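You operate a simulated robot arm through the tools that you are given. There is no shell and no other tool. Be economical: measure what you need, move in short steps, check, and stop when the job is done.

You are at the controls of a simulated two-armed robot. One attempt, no reset.

Task
Hold the white tube still and rub the stuck sand off it.
Fine: use the rubbing block; then brush the spilt sand off the table with the blue brush; block and brush go back. Set down upright: blue brush. What is to be rubbed or washed off counts as gone when no trace of it is left.
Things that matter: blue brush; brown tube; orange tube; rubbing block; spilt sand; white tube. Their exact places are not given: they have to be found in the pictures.

The check looks at the end state, three seconds after you hand in, the way a careful person would. Anything else that was tipped, shoved, dropped, spilled or broken makes it a failure.

Robot
Two 6-joint arms with two-finger parallel grippers on one trunk, on a base that drives. Base frame: it is fixed to the floor where the robot stands at the start and does not move with it; the origin is under the middle of the robot, x ahead of it, y to its left, z up; the surface under the hand at the start is at about z = 0.8. Readings come in m, degrees, newtons and seconds.
The left shoulder is at the start at [0.06, 0.187, 1.197], the right one opposite. With the tool pointing down near the work surface each hand reaches from about 0.1 to 0.6 m from the robot's upright axis, wherever it stands, measured 20 degrees to its own side. Places, roughly: blue brush (12x6x8 cm) [0.5, -0.3, 0.8]; spilt sand [0.2, -0.1, 0.8]. Payload 1.57 kg a hand.
The TCP of each hand is the grasp point between the finger pads, 0.03 m short of the fingertips. In the tool frame z runs along the fingers and y along their closing line. The gripper opens to 0.11 m. The fingers are 0.024 m wide and 0.012 m thick; the gripper's body (0.048 by 0.112 m) begins 0.078 m behind the TCP.
Orientation is that of the tool frame in the base frame, as [roll, pitch, yaw] about the fixed x, y, z axes, in that order (R = Rz(yaw) Ry(pitch) Rx(roll)). With the fingers straight down and closing along the base's y, the tool's x points along the base's -x, its y along +y and its z along -z.

Tools
- The arms move only by the tool drive_tool. It takes "left_moves", "right_moves" or both (then of equal length, played together; a hand with none holds still); each is a list of rows, each a list of 7 numbers: the shift along the base's x, y, z in units of 250 mm (1.0 is 250 mm), then the turn, a rotation vector about the base's x, y, z in units of 45 degrees (1.0 is 45 degrees), then the gripper command, from -1 (fully open) to 1 (shut), values between in proportion. In form: [[dx, dy, dz, wx, wy, wz, fingers], ...]. A call has 1 to 8 rows; each row is the pose to reach, as a shift and turn from the pose commanded when the call began. A call with a number of a shift or a turn outside -1 to 1 is refused whole. Rows are played at 5 a second. More than 0.05 m and 8.6 degrees between two rows, or a gripper value outside its range, and nothing of the call is played. Where a pose cannot be reached the arm comes as near as it can. A force on the tool above 40 N (or 10 N above the force at the start of the call, whichever is more), or a blocked arm, ends the call early, and 0.2 s more pass. Each finger travels about 0.153 m/s and halts on what it meets, pressing with about 41 N; the grip force reading is that of the motor and also rises with nothing between the fingers. The clock runs only during rows and for 0.2 s after the last one: add rows that repeat a pose to give the fingers time. The reply holds the time, the measured pose of the TCP, the force on the tool along the base axes, the opening and the grip force, in the units named above and with some noise, with the torque about the TCP (base axes, N m) and any sound that the robot's microphone picked up, and new pictures: "show" is both (left out), scene, wrist or none (wrist: the cameras of the hands that moved).
- Cameras (640 x 400 px; columns grow to the right, rows downward): "scene" is now at [0.0088, -0.0073, 1.7295]; the picture's right is [-0.11, -0.99, 0.00], its down [-0.84, 0.10, -0.54] and it looks along [0.53, -0.06, -0.84] (base axes); focal length 293 px, centre (320, 200). "left" rides on the left gripper at [0.07, -0.016, -0.141] in its tool frame; the picture's right is [0.23, 0.97, 0.00], its down [-0.86, 0.20, -0.48] and it looks along [-0.47, 0.11, 0.88] (tool axes); focal length 222 px, centre (320, 200). "right" rides on the right gripper at [0.07, 0.016, -0.141] in its tool frame; the picture's right is [-0.23, 0.97, 0.00], its down [-0.86, -0.20, -0.48] and it looks along [-0.47, -0.11, 0.88] (tool axes); focal length 222 px, centre (320, 200).
- slide_trunk(by): slides the trunk up (or, below 0, down) by that many m; the arms and the scene camera ride with it, the base frame stays. It gives what a move gives, with no picture.
- base_move(legs): drives the robot by 1 to 6 legs, each [ahead, left, turn to the left] in m, m and degrees, along the robot's own axes; the way and the turn of a leg run together, so that a leg with both is an arc; at most 1.5 m and 180 degrees a leg. The arms and the cameras ride along, it lands a little off, and it stops where it bumps. It gives what a move gives, and a new picture of the scene camera.
- pan_tilt(pan, tilt): turns the head with the scene camera to pan (to the left, within 86 degrees either way) and tilt (down, from -29 to 69), counted from straight ahead of the robot. It gives what a move gives, and a new picture of the scene camera.
- locate(camera, pixels): for up to 12 pixels [column, row] of the newest picture of that camera ("zoom" is the newest enlarged one), the place [x, y, z] in the base frame of the surface seen there, good to about 0.002 m. No time passes.
- zoom(camera, box): a new picture of the part [left, top, right, bottom] of that camera's present view, enlarged. No time passes.
- close_job(): hands the job in; it is judged then, once.

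Work in short steps. Measure before you move; look again where a grasp or a placing could have gone wrong, and mend it. You have 80 turns and 260 pictures in all, those below and enlarged ones among them. Open the grippers and draw the arms clear of the work before you hand the job in, unless the task says otherwise; then end with one line.

The tools are called after "Call:" by a JSON object that holds its "op" and its "data". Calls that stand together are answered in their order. drive_tool: Moves the arms, as the interface text tells. Its arguments: {"type":"object","properties":{"left_moves":{"type":"array","items":{"type":"array","items":{"type":"number"}}},"right_moves":{"type":"array","items":{"type":"array","items":{"type":"number"}}},"show":{"type":"string","enum":["both","scene","wrist","none"]}},"required":[]} The other tools are called the same way: slide_trunk (by) slides the trunk up or down; base_move (legs) drives the base; pan_tilt (pan, tilt) turns the head that bears the scene camera; locate (camera, pixels) gives the place of the surface under pixels of a picture; zoom (camera, box) takes an enlarged picture of a part of a camera's view; close_job () hands the job in.

At the start:

```text
t: 0.0
left_position: [0.4749, 0.1866, 1.1509]
left_ee_rot: [179.9, 0.0, 179.9]
left_wrist_force: [0.2, -1.1, -0.5]
left_wrist_torque: [0.02, 0.0, 0.01]
left_gripper_width: 0.1098
left_grasp_force: 0.1
right_position: [0.4762, -0.181, 1.1931]
right_ee_rot: [-180.0, 0.0, -180.0]
right_wrist_force: [-1.1, -0.5, -0.2]
right_wrist_torque: [0.0, 0.03, 0.02]
right_gripper_width: 0.1102
right_grasp_force: 0.0
trunk travel left (down, up): [-0.825, 0.165]
robot x, y, heading: [0.0012, 0.0003, 0.2]
head pan, tilt: [-6.5, 57.6]
```

scene: 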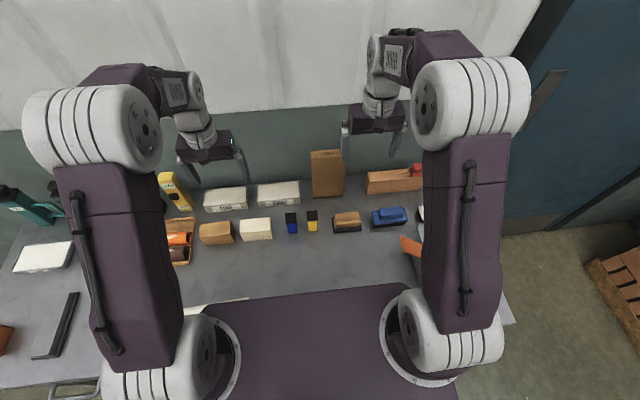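
right: 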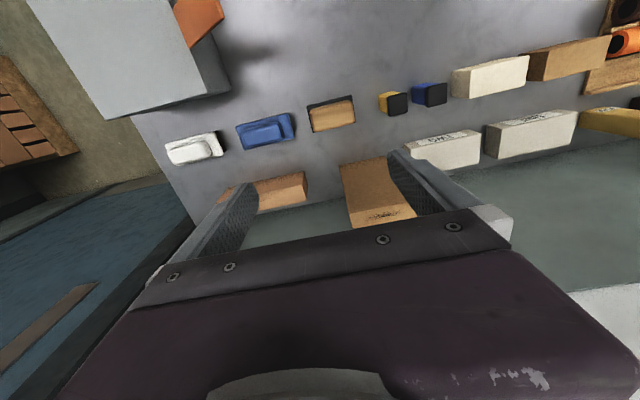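
left: 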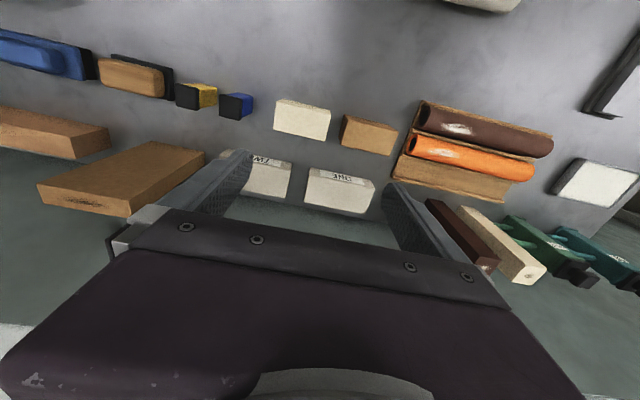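

The pictures show many items at the back of the table; the near part is hidden by the trunk. I zoom in and tilt the head to find the white tube and sand.

Call:
{"op": "pan_tilt", "data": {"pan": 0, "tilt": 69}}

Call:
{"op": "zoom", "data": {"camera": "left", "box": [0, 0, 640, 220]}}

Call:
{"op": "zoom", "data": {"camera": "right", "box": [100, 0, 640, 240]}}

```text
t: 0.7
left_position: [0.473, 0.1876, 1.1522]
left_ee_rot: [180.0, 0.1, 180.0]
left_wrist_force: [0.2, -0.3, -0.2]
left_wrist_torque: [0.01, 0.02, 0.0]
left_gripper_width: 0.11
left_grasp_force: 0.2
right_position: [0.4755, -0.1814, 1.1932]
right_ee_rot: [180.0, 0.0, -180.0]
right_wrist_force: [-0.3, 0.1, -0.5]
right_wrist_torque: [0.03, -0.03, 0.0]
right_gripper_width: 0.1098
right_grasp_force: 0.1
trunk travel left (down, up): [-0.825, 0.165]
robot x, y, heading: [-0.0041, -0.004, 0.2]
head pan, tilt: [0.0, 68.8]
```

scene: 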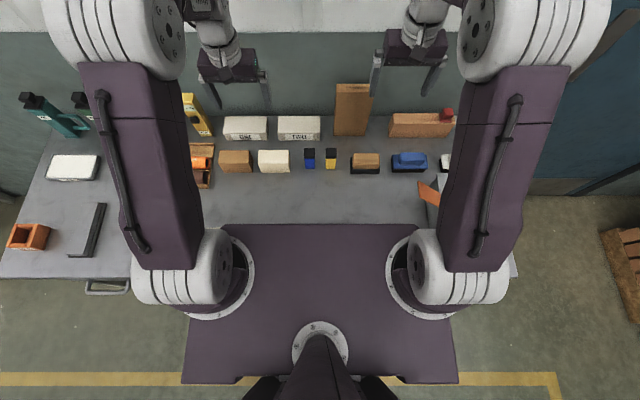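

```text
1.00 times, centred on (320, 110) of left (not enlarged: the box is as wide or as high as the picture)
```

zoom: 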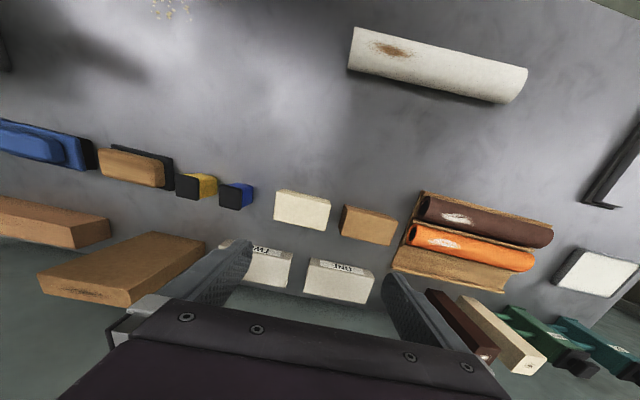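

```text
1.19 times, centred on (370, 120) of right
```

zoom: 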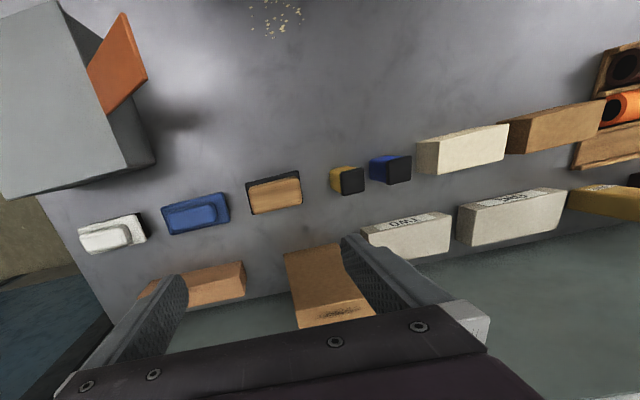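

The white tube with a brown patch lies near the robot (left-zoom top), the sand spill at its right. I measure items in the pictures.

Call:
{"op": "locate", "data": {"camera": "zoom", "pixels": [[280, 10], [255, 20], [300, 15], [275, 190], [250, 210], [302, 205], [195, 210], [165, 230], [228, 220], [115, 235], [450, 150], [550, 125]]}}

Call:
{"op": "zoom", "data": {"camera": "scene", "box": [180, 80, 320, 200]}}

Call:
{"op": "zoom", "data": {"camera": "scene", "box": [290, 80, 470, 200]}}

Call:
{"op": "zoom", "data": {"camera": "right", "box": [100, 60, 440, 240]}}

Call:
{"op": "zoom", "data": {"camera": "left", "box": [0, -100, 640, 120]}}

```text
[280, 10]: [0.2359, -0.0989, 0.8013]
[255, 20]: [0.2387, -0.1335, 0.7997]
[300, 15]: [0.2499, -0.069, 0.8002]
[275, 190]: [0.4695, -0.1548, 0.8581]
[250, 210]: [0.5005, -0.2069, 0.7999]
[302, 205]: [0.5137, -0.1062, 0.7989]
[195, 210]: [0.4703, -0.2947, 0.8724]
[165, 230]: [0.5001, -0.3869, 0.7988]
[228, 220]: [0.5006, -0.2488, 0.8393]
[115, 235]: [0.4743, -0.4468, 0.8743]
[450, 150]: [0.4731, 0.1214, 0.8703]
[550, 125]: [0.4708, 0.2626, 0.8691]
```

```text
3.33 times, centred on (250, 140) of scene
```

zoom: 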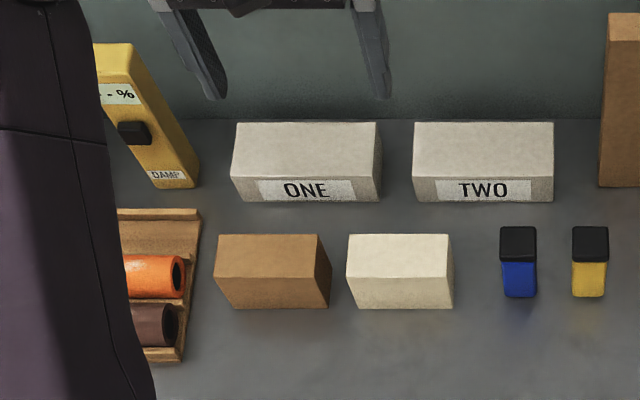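

```text
3.33 times, centred on (380, 140) of scene
```

zoom: 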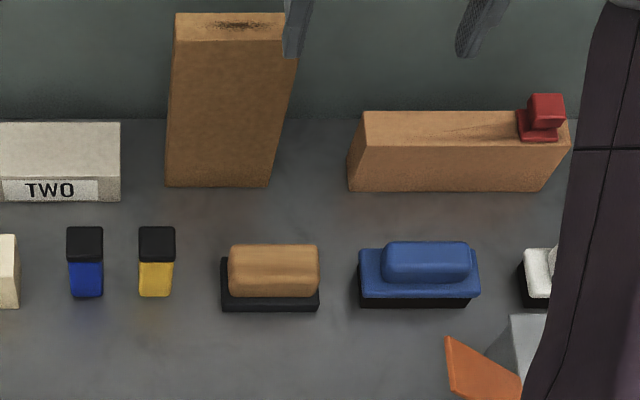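

```text
1.88 times, centred on (270, 150) of right
```

zoom: 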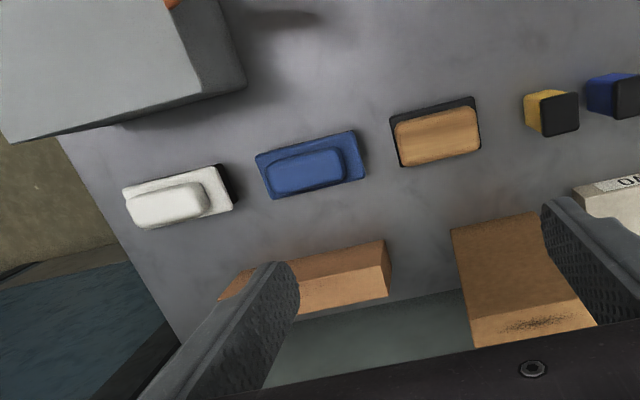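

```text
refused: -100 is not a number from 0 to 400
```

The rubbing block is presumably the wooden-handled block with black pad at [0.47,-0.155], the blue brush at [0.47,-0.295]. Now I measure the white tube.

Call:
{"op": "zoom", "data": {"camera": "left", "box": [250, 0, 640, 60]}}

Call:
{"op": "zoom", "data": {"camera": "right", "box": [200, 0, 640, 60]}}

Call:
{"op": "zoom", "data": {"camera": "left", "box": [0, 0, 640, 20]}}

```text
1.64 times, centred on (445, 30) of left
```

zoom: 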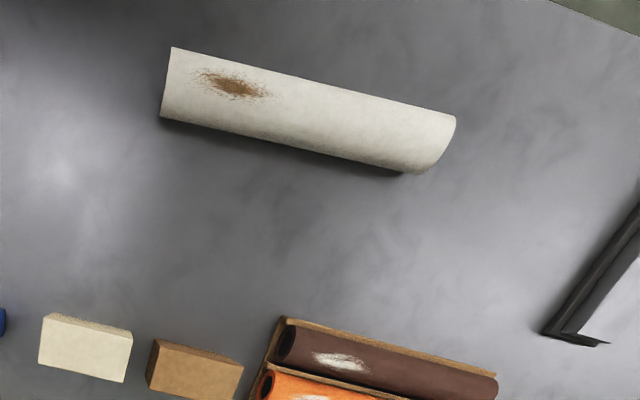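

```text
1.45 times, centred on (420, 30) of right
```

zoom: 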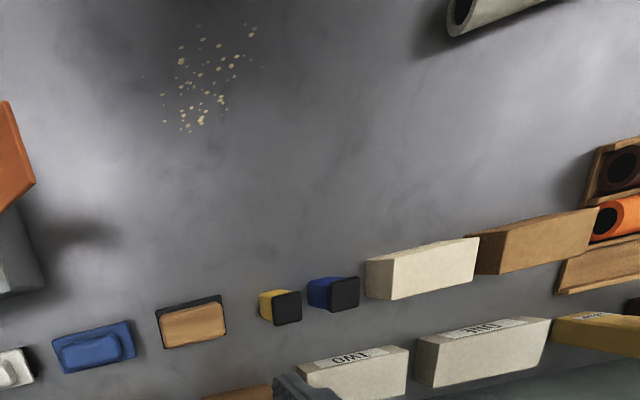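

```text
1.00 times, centred on (320, 10) of left (not enlarged: the box is as wide or as high as the picture)
```

zoom: 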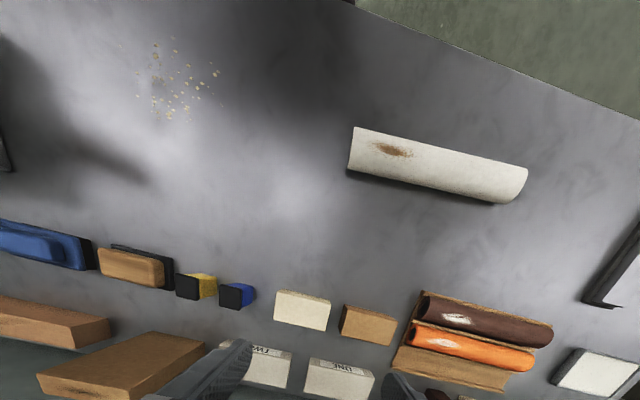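

Now I locate the tube's ends, patch, sand bounds and table edge in this picture.

Call:
{"op": "locate", "data": {"camera": "zoom", "pixels": [[355, 128], [349, 170], [352, 148], [525, 170], [518, 190], [430, 165], [390, 150], [376, 145], [410, 155], [380, 8], [600, 102], [440, 172]]}}

Call:
{"op": "locate", "data": {"camera": "zoom", "pixels": [[155, 42], [217, 73], [137, 96], [168, 120], [190, 120], [200, 95], [130, 265], [105, 257], [160, 275], [112, 245], [172, 265], [20, 245]]}}

```text
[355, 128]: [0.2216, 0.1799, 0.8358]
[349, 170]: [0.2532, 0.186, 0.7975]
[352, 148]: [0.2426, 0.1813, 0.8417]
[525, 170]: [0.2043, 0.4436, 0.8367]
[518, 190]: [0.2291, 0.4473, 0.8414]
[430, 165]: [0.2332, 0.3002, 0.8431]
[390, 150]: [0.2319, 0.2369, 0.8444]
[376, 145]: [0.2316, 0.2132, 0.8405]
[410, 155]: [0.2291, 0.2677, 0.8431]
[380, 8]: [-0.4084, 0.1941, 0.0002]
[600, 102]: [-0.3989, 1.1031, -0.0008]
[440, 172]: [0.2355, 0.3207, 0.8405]
```

```text
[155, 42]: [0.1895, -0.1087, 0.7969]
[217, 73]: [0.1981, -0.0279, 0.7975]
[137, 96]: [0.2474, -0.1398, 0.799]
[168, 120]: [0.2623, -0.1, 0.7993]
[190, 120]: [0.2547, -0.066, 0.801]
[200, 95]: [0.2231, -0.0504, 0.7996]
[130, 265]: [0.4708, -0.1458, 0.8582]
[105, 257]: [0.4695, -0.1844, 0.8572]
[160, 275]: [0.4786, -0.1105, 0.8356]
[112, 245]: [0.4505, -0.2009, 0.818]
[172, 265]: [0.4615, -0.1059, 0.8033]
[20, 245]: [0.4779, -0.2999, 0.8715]
```

I bring the right hand above the wooden block, turning it 45° (of 90°) so that it closes along x; also measure the tall back items.

Call:
{"op": "locate", "data": {"camera": "scene", "pixels": [[352, 90], [352, 130], [420, 118], [420, 130], [446, 112], [243, 122], [298, 136], [309, 152], [331, 152], [410, 155], [365, 158], [445, 163]]}}

Call:
{"op": "drive_tool", "data": {"right_moves": [[0, 0.02, -0.08, 0, 0, 0.166, -1], [0, 0.04, -0.16, 0, 0, 0.333, -1], [0, 0.06, -0.24, 0, 0, 0.5, -1], [-0.02, 0.08, -0.32, 0, 0, 0.666, -1], [-0.03, 0.1, -0.4, 0, 0, 0.833, -1], [-0.04, 0.1, -0.48, 0, 0, 1, -1]], "show": "none"}}

```text
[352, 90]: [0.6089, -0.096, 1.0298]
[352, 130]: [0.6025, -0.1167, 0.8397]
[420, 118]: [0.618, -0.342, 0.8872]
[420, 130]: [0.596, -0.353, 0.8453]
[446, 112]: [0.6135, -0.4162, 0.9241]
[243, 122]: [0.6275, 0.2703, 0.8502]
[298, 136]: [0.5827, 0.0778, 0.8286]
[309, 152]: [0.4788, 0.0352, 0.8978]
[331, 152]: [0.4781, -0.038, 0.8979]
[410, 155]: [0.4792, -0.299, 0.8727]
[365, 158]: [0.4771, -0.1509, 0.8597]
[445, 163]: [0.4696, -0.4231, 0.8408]
```

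```text
t: 2.1
left_position: [0.4749, 0.1867, 1.1524]
left_ee_rot: [-180.0, 0.0, 180.0]
left_wrist_force: [0.1, -0.1, 0.3]
left_wrist_torque: [0.02, 0.02, -0.02]
left_gripper_width: 0.1098
left_grasp_force: 0.1
right_position: [0.4668, -0.1573, 1.0734]
right_ee_rot: [-180.0, 0.0, -134.9]
right_wrist_force: [0.0, 0.0, -0.9]
right_wrist_torque: [0.02, 0.02, -0.02]
right_gripper_width: 0.11
right_grasp_force: 0.0
trunk travel left (down, up): [-0.825, 0.165]
robot x, y, heading: [0.001, 0.0019, -0.0]
head pan, tilt: [0.0, 68.8]
```

The right hand is at z 1.07 and turned 45°; I turn the other 45° and look.

Call:
{"op": "drive_tool", "data": {"right_moves": [[0, 0, -0.05, 0, 0, 0.166, -1], [0, 0, -0.1, 0, 0, 0.333, -1], [0, 0, -0.15, 0, 0, 0.5, -1], [0, 0, -0.2, 0, 0, 0.666, -1], [0, 0, -0.25, 0, 0, 0.833, -1], [0, 0, -0.3, 0, 0, 1, -1], [0, 0, -0.3, 0, 0, 1, -1]], "show": "both"}}

```text
t: 3.7
left_position: [0.4725, 0.1879, 1.1517]
left_ee_rot: [180.0, 0.0, -180.0]
left_wrist_force: [-0.3, -0.1, -0.4]
left_wrist_torque: [0.01, 0.03, -0.01]
left_gripper_width: 0.1102
left_grasp_force: 0.1
right_position: [0.4655, -0.1559, 0.998]
right_ee_rot: [-179.9, 0.1, -89.8]
right_wrist_force: [-1.0, 0.2, 0.2]
right_wrist_torque: [0.01, 0.02, 0.01]
right_gripper_width: 0.1101
right_grasp_force: 0.0
trunk travel left (down, up): [-0.825, 0.165]
robot x, y, heading: [0.0009, 0.0014, -0.1]
head pan, tilt: [0.0, 68.8]
```

scene: 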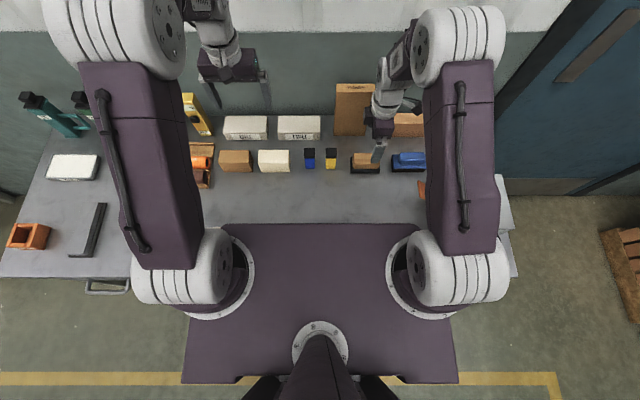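
right: 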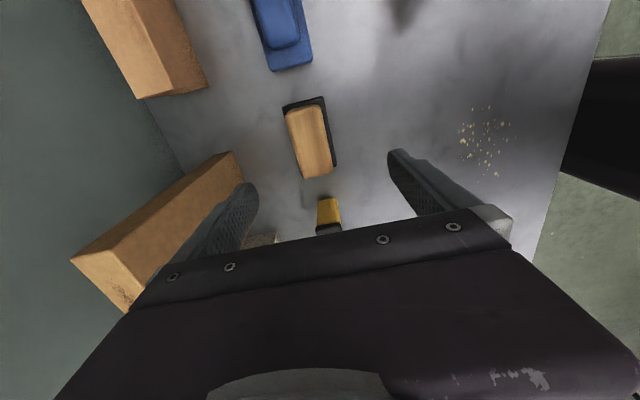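

The block shows at (310,140) in the wrist view; I measure its handle and pad precisely.

Call:
{"op": "zoom", "data": {"camera": "right", "box": [240, 70, 400, 190]}}

Call:
{"op": "locate", "data": {"camera": "right", "pixels": [[310, 140], [288, 115], [322, 108], [331, 165], [306, 174], [284, 105], [322, 97], [336, 163], [295, 150], [323, 130]]}}

```text
3.33 times, centred on (320, 130) of right
```

zoom: 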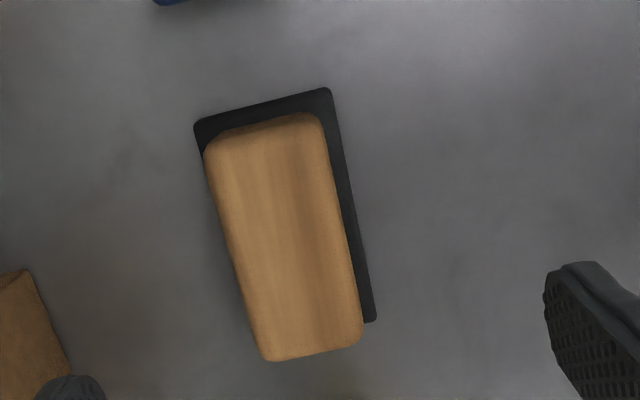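

```text
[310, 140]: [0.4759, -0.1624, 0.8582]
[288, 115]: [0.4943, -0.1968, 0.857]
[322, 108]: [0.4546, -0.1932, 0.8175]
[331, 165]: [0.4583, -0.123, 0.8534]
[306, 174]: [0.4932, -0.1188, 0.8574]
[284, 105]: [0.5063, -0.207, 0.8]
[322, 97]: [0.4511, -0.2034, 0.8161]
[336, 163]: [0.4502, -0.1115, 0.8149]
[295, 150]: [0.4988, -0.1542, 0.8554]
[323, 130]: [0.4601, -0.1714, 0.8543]
```

The handle is centred at (0.477,-0.157), z 0.816–0.858, 0.042 wide in x. I descend to TCP z 0.852 and close.

Call:
{"op": "drive_tool", "data": {"right_moves": [[0.044, -0.004, -0.15, 0, 0, 0, -1], [0.044, -0.004, -0.3, 0, 0, 0, -1], [0.044, -0.004, -0.45, 0, 0, 0, -1], [0.044, -0.004, -0.54, 0, 0, 0, -1], [0.044, -0.004, -0.584, 0, 0, 0, -1], [0.044, -0.004, -0.584, 0, 0, 0, 1], [0.044, -0.004, -0.584, 0, 0, 0, 1], [0.044, -0.004, -0.584, 0, 0, 0, 1]], "show": "wrist"}}

```text
t: 5.5
left_position: [0.4733, 0.1876, 1.1518]
left_ee_rot: [-180.0, 0.0, 180.0]
left_wrist_force: [0.4, 0.4, -0.3]
left_wrist_torque: [0.02, -0.04, 0.03]
left_gripper_width: 0.11
left_grasp_force: 0.2
right_position: [0.4769, -0.1576, 0.8517]
right_ee_rot: [-180.0, 0.1, -90.0]
right_wrist_force: [0.1, -0.2, 0.6]
right_wrist_torque: [0.12, 0.03, -0.01]
right_gripper_width: 0.0457
right_grasp_force: 40.8
trunk travel left (down, up): [-0.825, 0.165]
robot x, y, heading: [0.0036, 0.0, 0.0]
head pan, tilt: [0.0, 68.8]
```

right: 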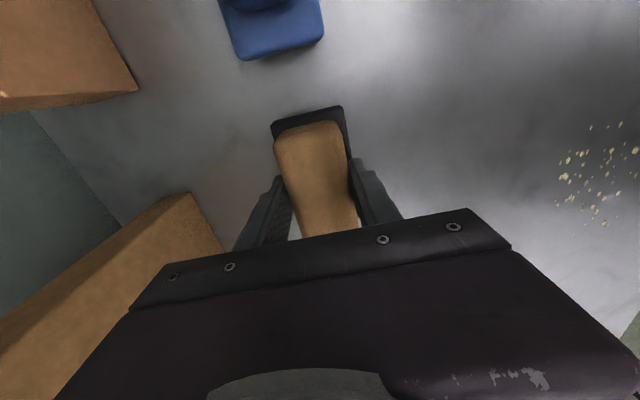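

Gripped (0.0457 m, 41 N). I lift the block 0.15 m and meanwhile bring the left hand over the tube's clean end, turning it.

Call:
{"op": "drive_tool", "data": {"right_moves": [[0, 0, 0.1, 0, 0, 0, 1], [0, 0, 0.2, 0, 0, 0, 1], [0, 0, 0.3, 0, 0, 0, 1], [0, 0, 0.4, 0, 0, 0, 1], [0, 0, 0.5, 0, 0, 0, 1], [0, 0, 0.6, 0, 0, 0, 1], [0, 0, 0.6, 0, 0, 0, 1], [0, 0, 0.6, 0, 0, 0, 1]], "left_moves": [[-0.12, 0.106, -0.07, 0, 0, -0.125, -1], [-0.24, 0.213, -0.14, 0, 0, -0.25, -1], [-0.36, 0.32, -0.21, 0, 0, -0.375, -1], [-0.48, 0.426, -0.28, 0, 0, -0.5, -1], [-0.6, 0.532, -0.35, 0, 0, -0.625, -1], [-0.72, 0.639, -0.42, 0, 0, -0.75, -1], [-0.84, 0.745, -0.49, 0, 0, -0.875, -1], [-0.97, 0.85, -0.56, 0, 0, -1, -1]], "show": "none"}}

Call:
{"op": "drive_tool", "data": {"left_moves": [[0, 0, 0, 0, 0, -0.166, -1], [0, 0, 0, 0, 0, -0.333, -1], [0, 0, 0, 0, 0, -0.5, -1], [0, 0, 0, 0, 0, -0.666, -1], [0, 0, 0, 0, 0, -0.833, -1], [0, 0, 0, 0, 0, -1, -1], [0, 0, 0, 0, 0, -1, -1]], "show": "both"}}

```text
t: 7.3
left_position: [0.2297, 0.3995, 1.0121]
left_ee_rot: [-179.9, 0.1, 134.9]
left_wrist_force: [-0.9, -0.7, -0.3]
left_wrist_torque: [-0.07, -0.03, -0.02]
left_gripper_width: 0.1101
left_grasp_force: 0.1
right_position: [0.4758, -0.1564, 1.0022]
right_ee_rot: [180.0, -0.1, -90.1]
right_wrist_force: [-0.6, -0.6, -2.3]
right_wrist_torque: [-0.01, -0.04, 0.0]
right_gripper_width: 0.0457
right_grasp_force: 41.2
trunk travel left (down, up): [-0.825, 0.165]
robot x, y, heading: [0.0, -0.003, -0.1]
head pan, tilt: [0.0, 68.8]
```

```text
t: 8.9
left_position: [0.2321, 0.3996, 1.0111]
left_ee_rot: [-179.8, -0.1, 89.9]
left_wrist_force: [-0.6, -0.5, 0.1]
left_wrist_torque: [-0.04, 0.02, 0.0]
left_gripper_width: 0.1098
left_grasp_force: 0.0
right_position: [0.4766, -0.1575, 1.0015]
right_ee_rot: [179.9, 0.0, -90.0]
right_wrist_force: [0.1, 0.0, -2.8]
right_wrist_torque: [-0.03, 0.0, 0.02]
right_gripper_width: 0.0455
right_grasp_force: 41.3
trunk travel left (down, up): [-0.825, 0.165]
robot x, y, heading: [-0.0026, 0.001, -0.1]
head pan, tilt: [0.0, 68.8]
```

scene: 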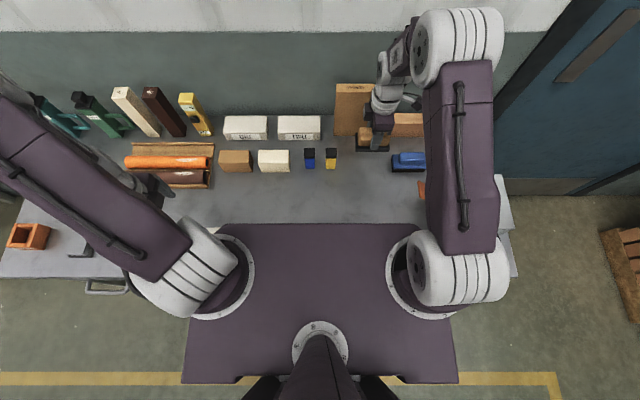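
left: 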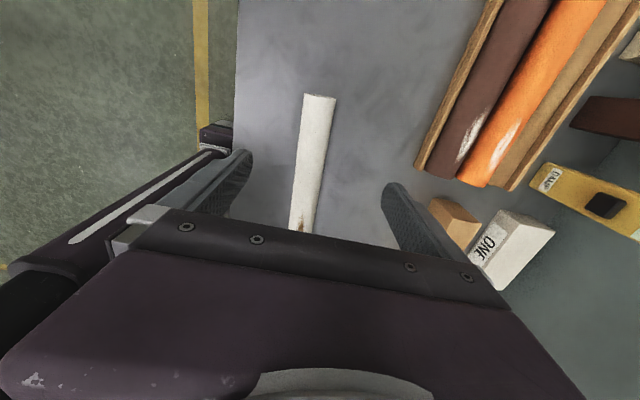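

The tube appears from (318,97) to (303,230) in the left wrist view. I measure its sides to get its axis.

Call:
{"op": "locate", "data": {"camera": "left", "pixels": [[318, 97], [304, 110], [319, 110], [333, 110], [296, 180], [311, 180], [325, 180], [291, 215], [303, 215], [317, 215], [308, 140], [215, 135]]}}

Call:
{"op": "zoom", "data": {"camera": "left", "box": [240, 80, 400, 240]}}

```text
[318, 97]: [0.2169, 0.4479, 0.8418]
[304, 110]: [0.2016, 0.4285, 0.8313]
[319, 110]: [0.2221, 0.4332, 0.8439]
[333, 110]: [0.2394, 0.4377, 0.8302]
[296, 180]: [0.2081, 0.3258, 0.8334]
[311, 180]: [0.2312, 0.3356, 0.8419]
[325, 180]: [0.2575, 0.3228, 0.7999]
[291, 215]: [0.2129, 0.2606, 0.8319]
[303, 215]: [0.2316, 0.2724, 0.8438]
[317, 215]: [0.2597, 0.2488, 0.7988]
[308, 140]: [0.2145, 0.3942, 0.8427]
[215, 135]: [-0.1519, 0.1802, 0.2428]
```

```text
2.50 times, centred on (320, 160) of left
```

zoom: 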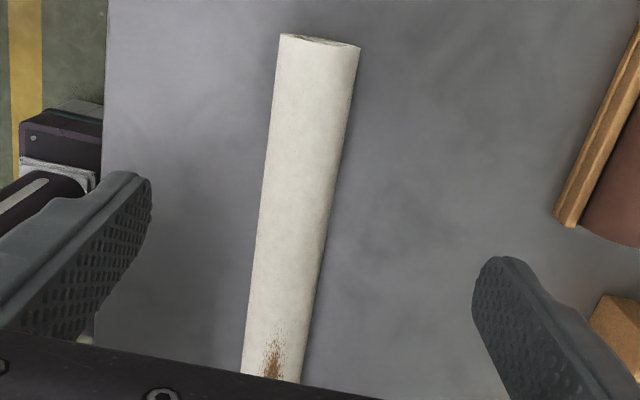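

The tube axis runs x≈0.2205+0.072·(0.433−y), centre z≈0.822. I lower the left hand to (0.223,0.400,0.835), turned 4°, and close on it.

Call:
{"op": "drive_tool", "data": {"left_moves": [[-0.034, 0, -0.15, 0, 0, 0.045, -1], [-0.034, 0, -0.3, 0, 0, 0.09, -1], [-0.034, 0, -0.45, 0, 0, 0.09, -1], [-0.034, 0, -0.58, 0, 0, 0.09, -1], [-0.034, 0, -0.66, 0, 0, 0.09, -1], [-0.034, 0, -0.708, 0, 0, 0.09, -1], [-0.034, 0, -0.708, 0, 0, 0.09, -1]], "show": "wrist"}}

```text
t: 10.5
left_position: [0.2233, 0.3993, 0.8338]
left_ee_rot: [-179.9, 0.0, 94.1]
left_wrist_force: [0.3, 0.0, 0.1]
left_wrist_torque: [0.02, 0.0, 0.03]
left_gripper_width: 0.11
left_grasp_force: 0.0
right_position: [0.477, -0.1567, 1.0018]
right_ee_rot: [-180.0, 0.0, -90.0]
right_wrist_force: [0.6, -0.2, -2.8]
right_wrist_torque: [0.02, 0.03, 0.0]
right_gripper_width: 0.0456
right_grasp_force: 40.6
trunk travel left (down, up): [-0.825, 0.165]
robot x, y, heading: [0.0004, -0.0, -0.1]
head pan, tilt: [0.0, 68.8]
```

left: 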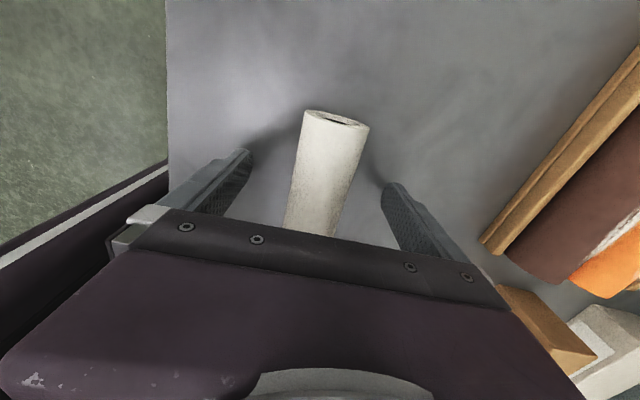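

Fingers straddle the tube well. I close the left and bring the right hand with the block half the way over.

Call:
{"op": "drive_tool", "data": {"left_moves": [[0, 0, 0, 0, 0, 0, 1], [0, 0, 0, 0, 0, 0, 1], [0, 0, 0, 0, 0, 0, 1], [0, 0, 0, 0, 0, 0, 1], [0, 0, 0, 0, 0, 0, 1], [0, 0, 0, 0, 0, 0, 1], [0, 0, 0, 0, 0, 0, 1], [0, 0, 0, 0, 0, 0, 1]], "right_moves": [[-0.12, 0.1, 0, 0, 0, 0, 1], [-0.24, 0.2, 0, 0, 0, 0, 1], [-0.36, 0.3, 0, 0, 0, 0, 1], [-0.48, 0.4, 0, 0, 0, 0, 1], [-0.6, 0.5, 0, 0, 0, 0.02, 1], [-0.72, 0.6, 0, 0, 0, 0.04, 1], [-0.84, 0.7, 0, 0, 0, 0.06, 1], [-0.97, 0.8, 0, 0, 0, 0.09, 1]], "show": "both"}}

```text
t: 12.3
left_position: [0.2216, 0.4003, 0.8337]
left_ee_rot: [-179.9, 0.1, 94.1]
left_wrist_force: [-1.2, -0.3, 1.2]
left_wrist_torque: [0.36, 0.08, 0.29]
left_gripper_width: 0.0427
left_grasp_force: 41.2
right_position: [0.2312, 0.0427, 1.0004]
right_ee_rot: [-179.9, 0.0, -86.0]
right_wrist_force: [-0.3, 0.4, -3.4]
right_wrist_torque: [-0.01, 0.04, 0.04]
right_gripper_width: 0.0457
right_grasp_force: 41.1
trunk travel left (down, up): [-0.825, 0.165]
robot x, y, heading: [0.0012, -0.0003, 0.2]
head pan, tilt: [0.0, 68.8]
```

scene: 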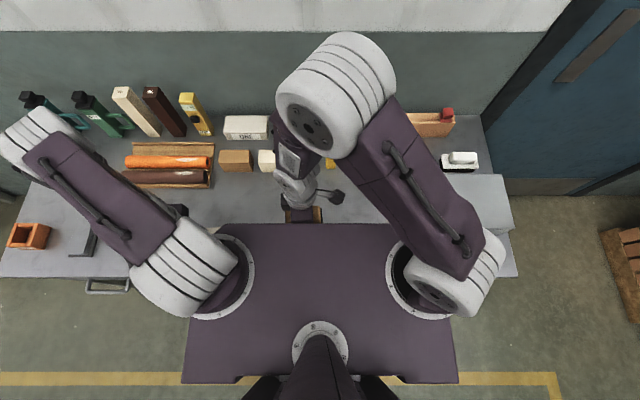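
right: 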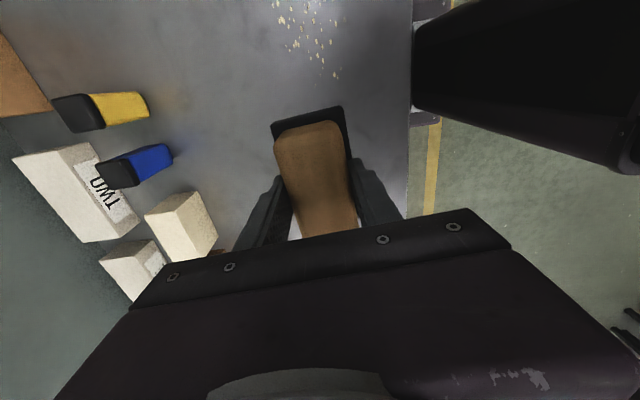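
left: 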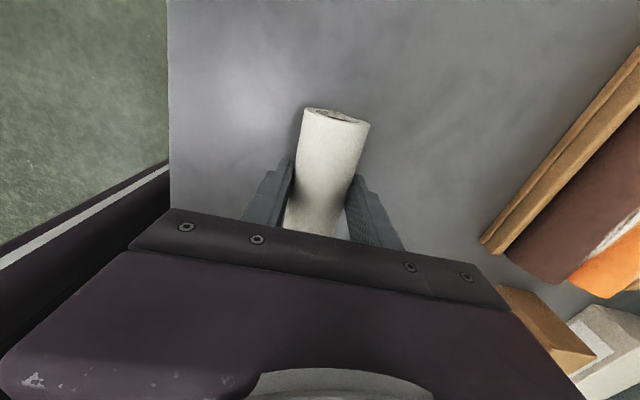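

Tube held (0.0427 m). I move the right hand over the patch at safe height and look for arm clearance.

Call:
{"op": "drive_tool", "data": {"right_moves": [[0, 0.16, 0, 0, 0, 0, 1], [0, 0.32, 0, 0, 0, 0, 1], [0, 0.48, 0, 0, 0, 0, 1], [0, 0.64, 0, 0, 0, 0, 1], [0, 0.768, 0, 0, 0, 0, 1], [0, 0.768, -0.1, 0, 0, 0, 1], [0, 0.768, -0.2, 0, 0, 0, 1]], "show": "both"}}

```text
t: 13.9
left_position: [0.2232, 0.4, 0.8355]
left_ee_rot: [180.0, 0.0, 94.2]
left_wrist_force: [-0.8, 0.2, 0.6]
left_wrist_torque: [-0.17, 0.01, -0.25]
left_gripper_width: 0.0427
left_grasp_force: 41.0
right_position: [0.2329, 0.2359, 0.9526]
right_ee_rot: [180.0, -0.1, -86.0]
right_wrist_force: [0.0, 0.4, -2.0]
right_wrist_torque: [-0.02, 0.0, -0.02]
right_gripper_width: 0.0456
right_grasp_force: 41.0
trunk travel left (down, up): [-0.825, 0.165]
robot x, y, heading: [0.0003, -0.0013, -0.0]
head pan, tilt: [0.0, 68.8]
```

scene: 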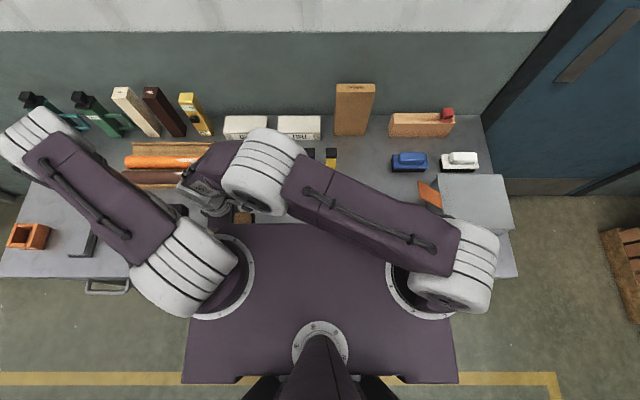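
right: 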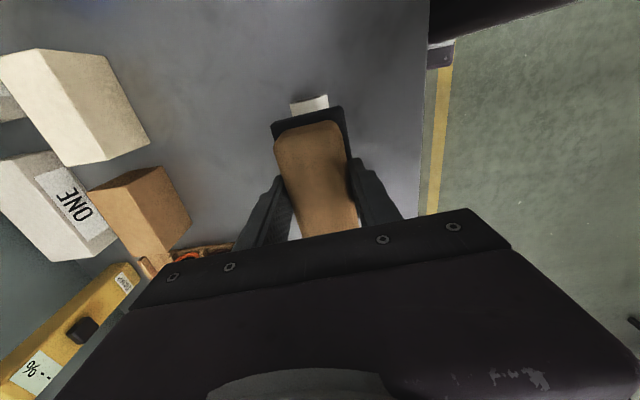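

The right hand is over the patch, arms clear. I lower the block to touch the tube (expected contact at TCP z≈0.896).

Call:
{"op": "drive_tool", "data": {"right_moves": [[0, 0, -0.1, 0, 0, 0, 1], [0, 0, -0.19, 0, 0, 0, 1], [0, 0, -0.21, 0, 0, 0, 1], [0, 0, -0.22, 0, 0, 0, 1], [0, 0, -0.228, 0, 0, 0, 1], [0, 0, -0.232, 0, 0, 0, 1]], "show": "none"}}

```text
t: 15.3
left_position: [0.2227, 0.3995, 0.8343]
left_ee_rot: [-180.0, -0.2, 94.1]
left_wrist_force: [2.3, 1.0, -6.1]
left_wrist_torque: [0.07, -0.04, 0.38]
left_gripper_width: 0.0428
left_grasp_force: 40.6
right_position: [0.2327, 0.2361, 0.8944]
right_ee_rot: [180.0, 0.1, -85.9]
right_wrist_force: [-1.9, -3.6, 13.2]
right_wrist_torque: [0.61, 0.16, 0.15]
right_gripper_width: 0.0458
right_grasp_force: 40.9
trunk travel left (down, up): [-0.825, 0.165]
robot x, y, heading: [0.0005, -0.0006, 0.1]
head pan, tilt: [0.0, 68.8]
```

Contact at ~13 N. I rub back and forth along the tube.

Call:
{"op": "drive_tool", "data": {"right_moves": [[-0.004, 0.05, 0, 0, 0, 0, 1], [-0.008, 0.1, 0, 0, 0, 0, 1], [0, 0, 0, 0, 0, 0, 1], [0.008, -0.1, 0, 0, 0, 0, 1], [0, 0, 0, 0, 0, 0, 1], [-0.008, 0.1, 0, 0, 0, 0, 1], [0.008, -0.1, 0, 0, 0, 0, 1], [0, 0, 0, 0, 0, 0, 1]], "show": "none"}}

Call:
{"op": "drive_tool", "data": {"right_moves": [[-0.008, 0.1, 0, 0, 0, 0, 1], [0.008, -0.1, 0, 0, 0, 0, 1], [-0.008, 0.1, 0, 0, 0, 0, 1], [0.008, -0.1, 0, 0, 0, 0, 1], [-0.008, 0.1, 0, 0, 0, 0, 1], [0.008, -0.1, 0, 0, 0, 0, 1], [-0.008, 0.1, 0, 0, 0, 0, 1], [0, 0, 0, 0, 0, 0, 1]], "show": "none"}}

Call:
{"op": "drive_tool", "data": {"right_moves": [[0, 0, 0.1, 0, 0, 0, 1], [0, -0.15, 0.25, 0, 0, 0, 1], [0, -0.35, 0.35, 0, 0, 0, 1], [0, -0.55, 0.4, 0, 0, 0, 1], [0, -0.75, 0.4, 0, 0, 0, 1], [0, -0.9, 0.4, 0, 0, 0, 1]], "show": "both"}}

```text
refused: row 7 steps farther than a row can; nothing moved
```

```text
refused: row 2 steps farther than a row can; nothing moved
```

```text
refused: row 2 steps farther than a row can; nothing moved
```

The steps were marginally too long; I shorten them.

Call:
{"op": "drive_tool", "data": {"right_moves": [[-0.004, 0.05, 0, 0, 0, 0, 1], [-0.008, 0.098, 0, 0, 0, 0, 1], [0, 0, 0, 0, 0, 0, 1], [0.008, -0.098, 0, 0, 0, 0, 1], [-0.007, 0.09, 0, 0, 0, 0, 1], [0.007, -0.09, 0, 0, 0, 0, 1], [-0.007, 0.09, 0, 0, 0, 0, 1], [0, 0, 0, 0, 0, 0, 1]], "show": "none"}}

Call:
{"op": "drive_tool", "data": {"right_moves": [[-0.008, 0.098, 0, 0, 0, 0, 1], [0.007, -0.09, 0, 0, 0, 0, 1], [-0.007, 0.09, 0, 0, 0, 0, 1], [0.007, -0.09, 0, 0, 0, 0, 1], [-0.007, 0.09, 0, 0, 0, 0, 1], [0.007, -0.09, 0, 0, 0, 0, 1], [0, 0, 0, 0, 0, 0, 1], [0, 0, 0, 0, 0, 0, 1]], "show": "none"}}

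Call:
{"op": "drive_tool", "data": {"right_moves": [[0, 0, 0.1, 0, 0, 0, 1], [0, -0.12, 0.2, 0, 0, 0, 1], [0, -0.3, 0.25, 0, 0, 0, 1], [0, -0.48, 0.3, 0, 0, 0, 1], [0, -0.66, 0.3, 0, 0, 0, 1], [0, -0.84, 0.3, 0, 0, 0, 1]], "show": "both"}}

```text
t: 17.1
left_position: [0.2222, 0.3986, 0.8345]
left_ee_rot: [180.0, -0.1, 94.1]
left_wrist_force: [-2.0, -1.1, 3.5]
left_wrist_torque: [-1.02, -0.1, -0.42]
left_gripper_width: 0.0431
left_grasp_force: 41.4
right_position: [0.2345, 0.2338, 0.8936]
right_ee_rot: [-180.0, 0.1, -85.9]
right_wrist_force: [0.9, 3.4, 7.5]
right_wrist_torque: [-0.18, -0.02, 0.04]
right_gripper_width: 0.0457
right_grasp_force: 40.8
trunk travel left (down, up): [-0.825, 0.165]
robot x, y, heading: [0.0011, 0.0033, -0.0]
head pan, tilt: [0.0, 68.8]
```

```text
t: 18.9
left_position: [0.2228, 0.3994, 0.8358]
left_ee_rot: [180.0, 0.0, 94.0]
left_wrist_force: [-0.3, -0.6, 3.8]
left_wrist_torque: [-0.26, 0.01, 0.02]
left_gripper_width: 0.0433
left_grasp_force: 40.9
right_position: [0.2325, 0.2365, 0.8938]
right_ee_rot: [-179.9, -0.1, -85.9]
right_wrist_force: [-0.2, -0.7, -2.5]
right_wrist_torque: [0.01, 0.02, 0.02]
right_gripper_width: 0.0458
right_grasp_force: 40.8
trunk travel left (down, up): [-0.825, 0.165]
robot x, y, heading: [-0.0036, -0.0023, -0.1]
head pan, tilt: [0.0, 68.8]
```

```text
t: 20.3
left_position: [0.2226, 0.3983, 0.8349]
left_ee_rot: [-179.9, 0.0, 94.1]
left_wrist_force: [-0.2, -1.2, -0.5]
left_wrist_torque: [-0.28, -0.02, -0.02]
left_gripper_width: 0.0433
left_grasp_force: 41.5
right_position: [0.2359, 0.0224, 0.969]
right_ee_rot: [-180.0, 0.1, -85.9]
right_wrist_force: [-0.8, -0.8, -3.3]
right_wrist_torque: [0.0, 0.0, -0.04]
right_gripper_width: 0.0458
right_grasp_force: 40.8
trunk travel left (down, up): [-0.825, 0.165]
robot x, y, heading: [-0.0037, 0.0005, 0.0]
head pan, tilt: [0.0, 68.8]
```

scene: 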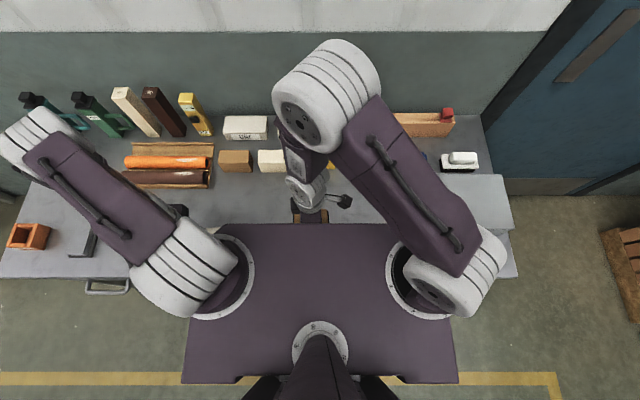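
right: 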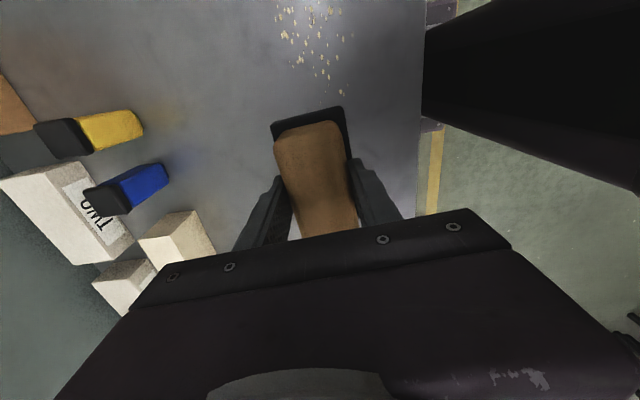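

Pressure faded toward the end, so I must check the patch. I move the right hand high and ahead so its camera sees the tube beside the block.

Call:
{"op": "drive_tool", "data": {"right_moves": [[0.06, 0.13, 0.07, 0, 0, 0, 1], [0.12, 0.27, 0.14, 0, 0, 0, 1], [0.18, 0.41, 0.21, 0, 0, 0, 1], [0.25, 0.56, 0.28, 0, 0, 0, 1], [0.31, 0.71, 0.34, 0, 0, 0, 1], [0.38, 0.86, 0.4, 0, 0, 0, 1], [0.38, 0.86, 0.4, 0, 0, 0, 1]], "show": "both"}}

```text
t: 21.9
left_position: [0.2227, 0.3996, 0.8336]
left_ee_rot: [180.0, 0.0, 94.1]
left_wrist_force: [-0.4, 0.3, 3.4]
left_wrist_torque: [-0.13, -0.03, 0.16]
left_gripper_width: 0.0431
left_grasp_force: 41.5
right_position: [0.3278, 0.2379, 1.0709]
right_ee_rot: [179.8, -0.1, -85.9]
right_wrist_force: [0.2, 0.0, -2.8]
right_wrist_torque: [-0.02, -0.01, 0.03]
right_gripper_width: 0.0457
right_grasp_force: 41.4
trunk travel left (down, up): [-0.825, 0.165]
robot x, y, heading: [0.0011, -0.0004, 0.1]
head pan, tilt: [0.0, 68.8]
```

scene: 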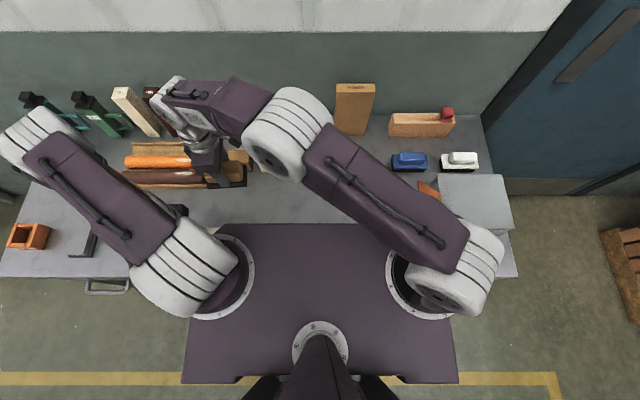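
right: 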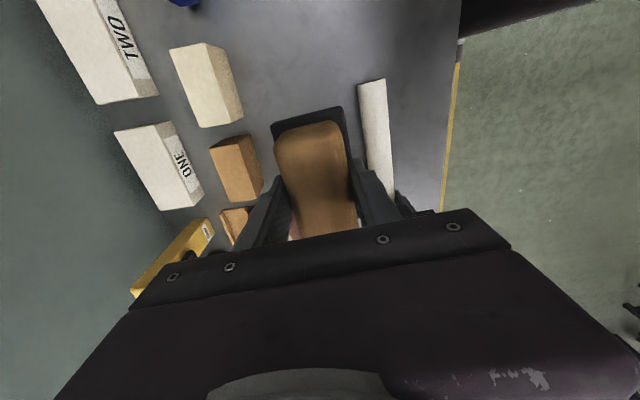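

The tube end shows at (375,110–190); I enlarge it.

Call:
{"op": "zoom", "data": {"camera": "right", "box": [335, 70, 415, 210]}}

Call:
{"op": "locate", "data": {"camera": "right", "pixels": [[372, 85], [374, 110], [377, 140], [382, 170], [385, 185]]}}

```text
2.86 times, centred on (375, 140) of right
```

zoom: 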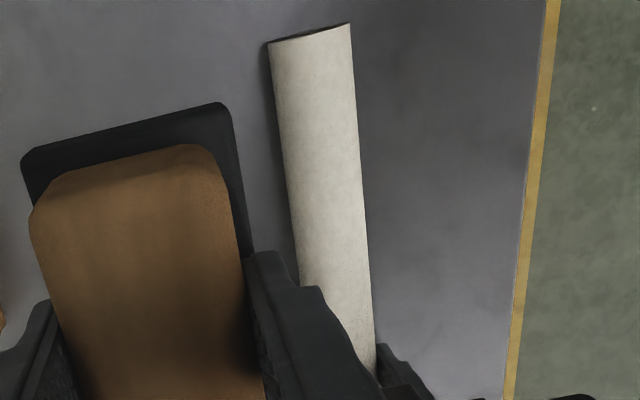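

```text
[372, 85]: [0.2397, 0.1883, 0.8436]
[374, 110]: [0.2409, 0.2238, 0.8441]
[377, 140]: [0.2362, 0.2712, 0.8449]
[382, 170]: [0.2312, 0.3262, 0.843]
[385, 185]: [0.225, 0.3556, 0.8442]
```

The patch seems gone; a tighter enlargement checks for traces.

Call:
{"op": "zoom", "data": {"camera": "right", "box": [350, 75, 402, 145]}}

Call:
{"op": "zoom", "data": {"camera": "right", "box": [350, 120, 402, 190]}}

```text
5.71 times, centred on (376, 110) of right
```

zoom: 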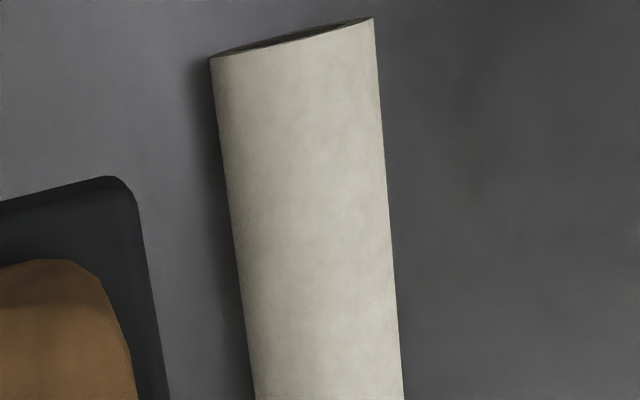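

```text
5.71 times, centred on (376, 155) of right
```

zoom: 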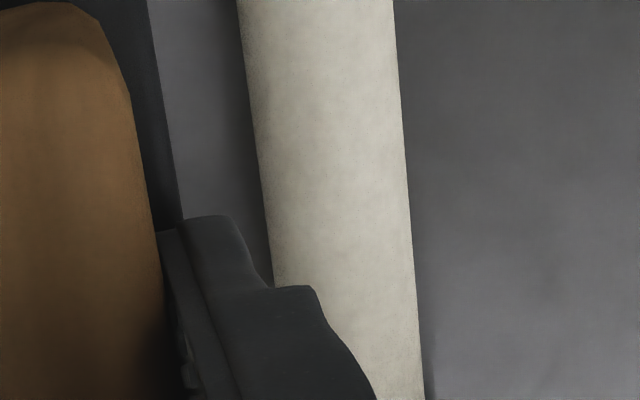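

The tube is clean. I release it with the left hand and raise that straight up, while the right carries the block back.

Call:
{"op": "drive_tool", "data": {"left_moves": [[0, 0, 0, 0, 0, 0, 0.3], [0, 0, 0, 0, 0, 0, -0.2], [0, 0, 0, 0, 0, 0, -0.6], [0, 0, 0, 0, 0, 0, -1], [0, 0, 0.15, 0, 0, 0, -1], [0, 0, 0.3, 0, 0, 0, -1], [0, 0, 0.45, 0, 0, 0, -1], [0, 0, 0.6, 0, 0, 0, -1]], "right_moves": [[0.07, -0.12, -0.03, 0, 0, -0.01, 1], [0.14, -0.25, -0.06, 0, 0, -0.02, 1], [0.21, -0.37, -0.1, 0, 0, -0.04, 1], [0.29, -0.5, -0.13, 0, 0, -0.05, 1], [0.36, -0.62, -0.16, 0, 0, -0.06, 1], [0.44, -0.75, -0.2, 0, 0, -0.07, 1], [0.51, -0.87, -0.23, 0, 0, -0.08, 1], [0.59, -1, -0.268, 0, 0, -0.09, 1]], "show": "none"}}

Call:
{"op": "drive_tool", "data": {"right_moves": [[0, -0.14, 0, 0, 0, 0, 1], [0, -0.28, 0, 0, 0, 0, 1], [0, -0.42, 0, 0, 0, 0, 1], [0, -0.588, 0, 0, 0, 0, 1], [0, -0.588, 0, 0, 0, 0, 1]], "show": "both"}}

```text
t: 23.7
left_position: [0.221, 0.3962, 0.9837]
left_ee_rot: [-179.9, -0.2, 94.0]
left_wrist_force: [-0.9, 0.8, -0.9]
left_wrist_torque: [0.04, 0.03, -0.03]
left_gripper_width: 0.1099
left_grasp_force: 0.0
right_position: [0.476, -0.0116, 1.0013]
right_ee_rot: [180.0, 0.1, -89.9]
right_wrist_force: [-0.2, -0.2, -2.9]
right_wrist_torque: [0.03, 0.0, -0.01]
right_gripper_width: 0.0455
right_grasp_force: 40.6
trunk travel left (down, up): [-0.825, 0.165]
robot x, y, heading: [0.0025, 0.0005, -0.1]
head pan, tilt: [0.0, 68.8]
```

```text
t: 24.9
left_position: [0.2214, 0.3982, 0.9819]
left_ee_rot: [-179.8, 0.1, 94.0]
left_wrist_force: [-0.7, 0.0, 0.4]
left_wrist_torque: [0.0, -0.01, 0.02]
left_gripper_width: 0.1099
left_grasp_force: 0.0
right_position: [0.4743, -0.1566, 1.0016]
right_ee_rot: [-180.0, 0.1, -90.1]
right_wrist_force: [0.0, 0.5, -2.7]
right_wrist_torque: [-0.01, -0.01, -0.02]
right_gripper_width: 0.046
right_grasp_force: 41.4
trunk travel left (down, up): [-0.825, 0.165]
robot x, y, heading: [-0.0028, -0.001, -0.1]
head pan, tilt: [0.0, 68.8]
```

scene: 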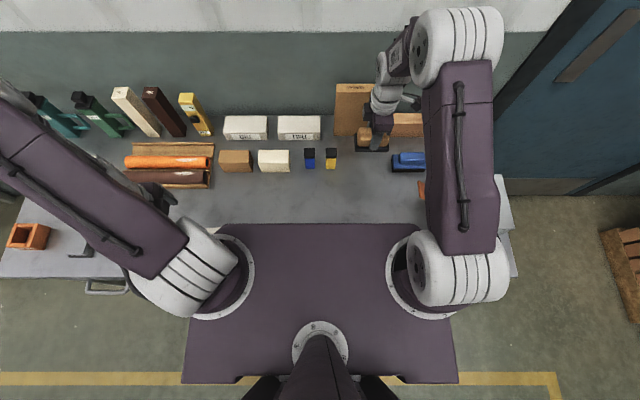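
right: 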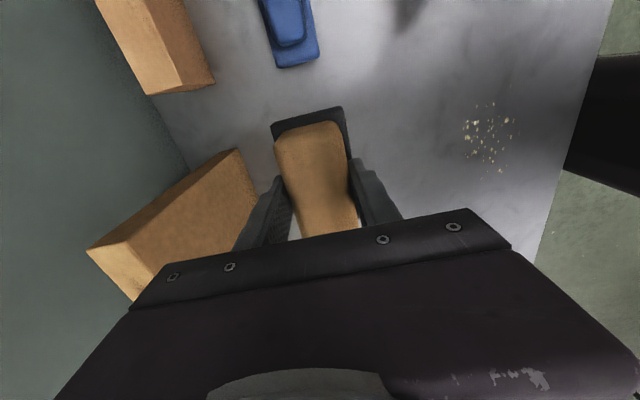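

The block is back over its place. I set it down and open.

Call:
{"op": "drive_tool", "data": {"right_moves": [[0, 0, -0.18, 0, 0, 0, 1], [0, 0, -0.36, 0, 0, 0, 1], [0, 0, -0.5, 0, 0, 0, 1], [0, 0, -0.57, 0, 0, 0, 1], [0, 0, -0.597, 0, 0, 0, 1], [0, 0, -0.597, 0, 0, 0, 1]], "show": "none"}}

Call:
{"op": "drive_tool", "data": {"right_moves": [[0, 0, 0, 0, 0, 0, 0], [0, 0, 0, 0, 0, 0, -0.6], [0, 0, 0, 0, 0, 0, -1], [0, 0, 0.12, 0, 0, 0, -1], [0, 0, 0.3, 0, 0, 0, -1], [0, 0, 0.45, 0, 0, 0, -1], [0, 0, 0.6, 0, 0, 0, -1]], "show": "wrist"}}

```text
t: 26.3
left_position: [0.2207, 0.3993, 0.9821]
left_ee_rot: [180.0, 0.0, 93.9]
left_wrist_force: [-0.4, 1.5, 0.1]
left_wrist_torque: [0.03, 0.04, -0.01]
left_gripper_width: 0.1102
left_grasp_force: 0.0
right_position: [0.4758, -0.1561, 0.8531]
right_ee_rot: [-180.0, 0.0, -90.0]
right_wrist_force: [0.4, 0.6, -3.2]
right_wrist_torque: [0.02, 0.02, 0.01]
right_gripper_width: 0.0459
right_grasp_force: 40.8
trunk travel left (down, up): [-0.825, 0.165]
robot x, y, heading: [0.0002, -0.0003, 0.0]
head pan, tilt: [0.0, 68.8]
```

```text
t: 27.9
left_position: [0.2202, 0.3994, 0.9826]
left_ee_rot: [-179.9, 0.1, 94.0]
left_wrist_force: [0.0, -0.3, 0.0]
left_wrist_torque: [-0.04, -0.05, 0.0]
left_gripper_width: 0.1098
left_grasp_force: 0.1
right_position: [0.4741, -0.1574, 1.0044]
right_ee_rot: [-179.9, 0.0, -90.0]
right_wrist_force: [-0.2, -0.1, -0.7]
right_wrist_torque: [0.02, -0.02, 0.0]
right_gripper_width: 0.1099
right_grasp_force: 0.1
trunk travel left (down, up): [-0.825, 0.165]
robot x, y, heading: [-0.0008, -0.0025, 0.0]
head pan, tilt: [0.0, 68.8]
```

right: 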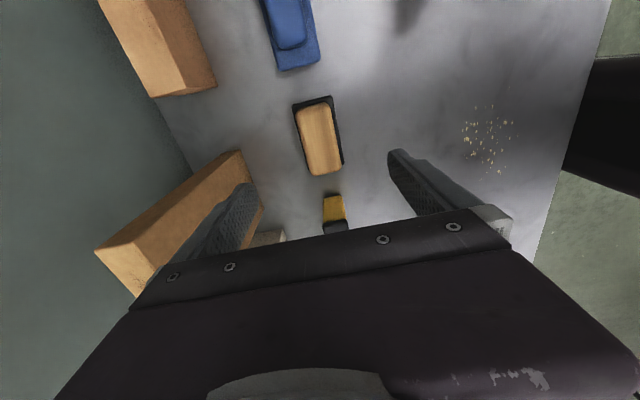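

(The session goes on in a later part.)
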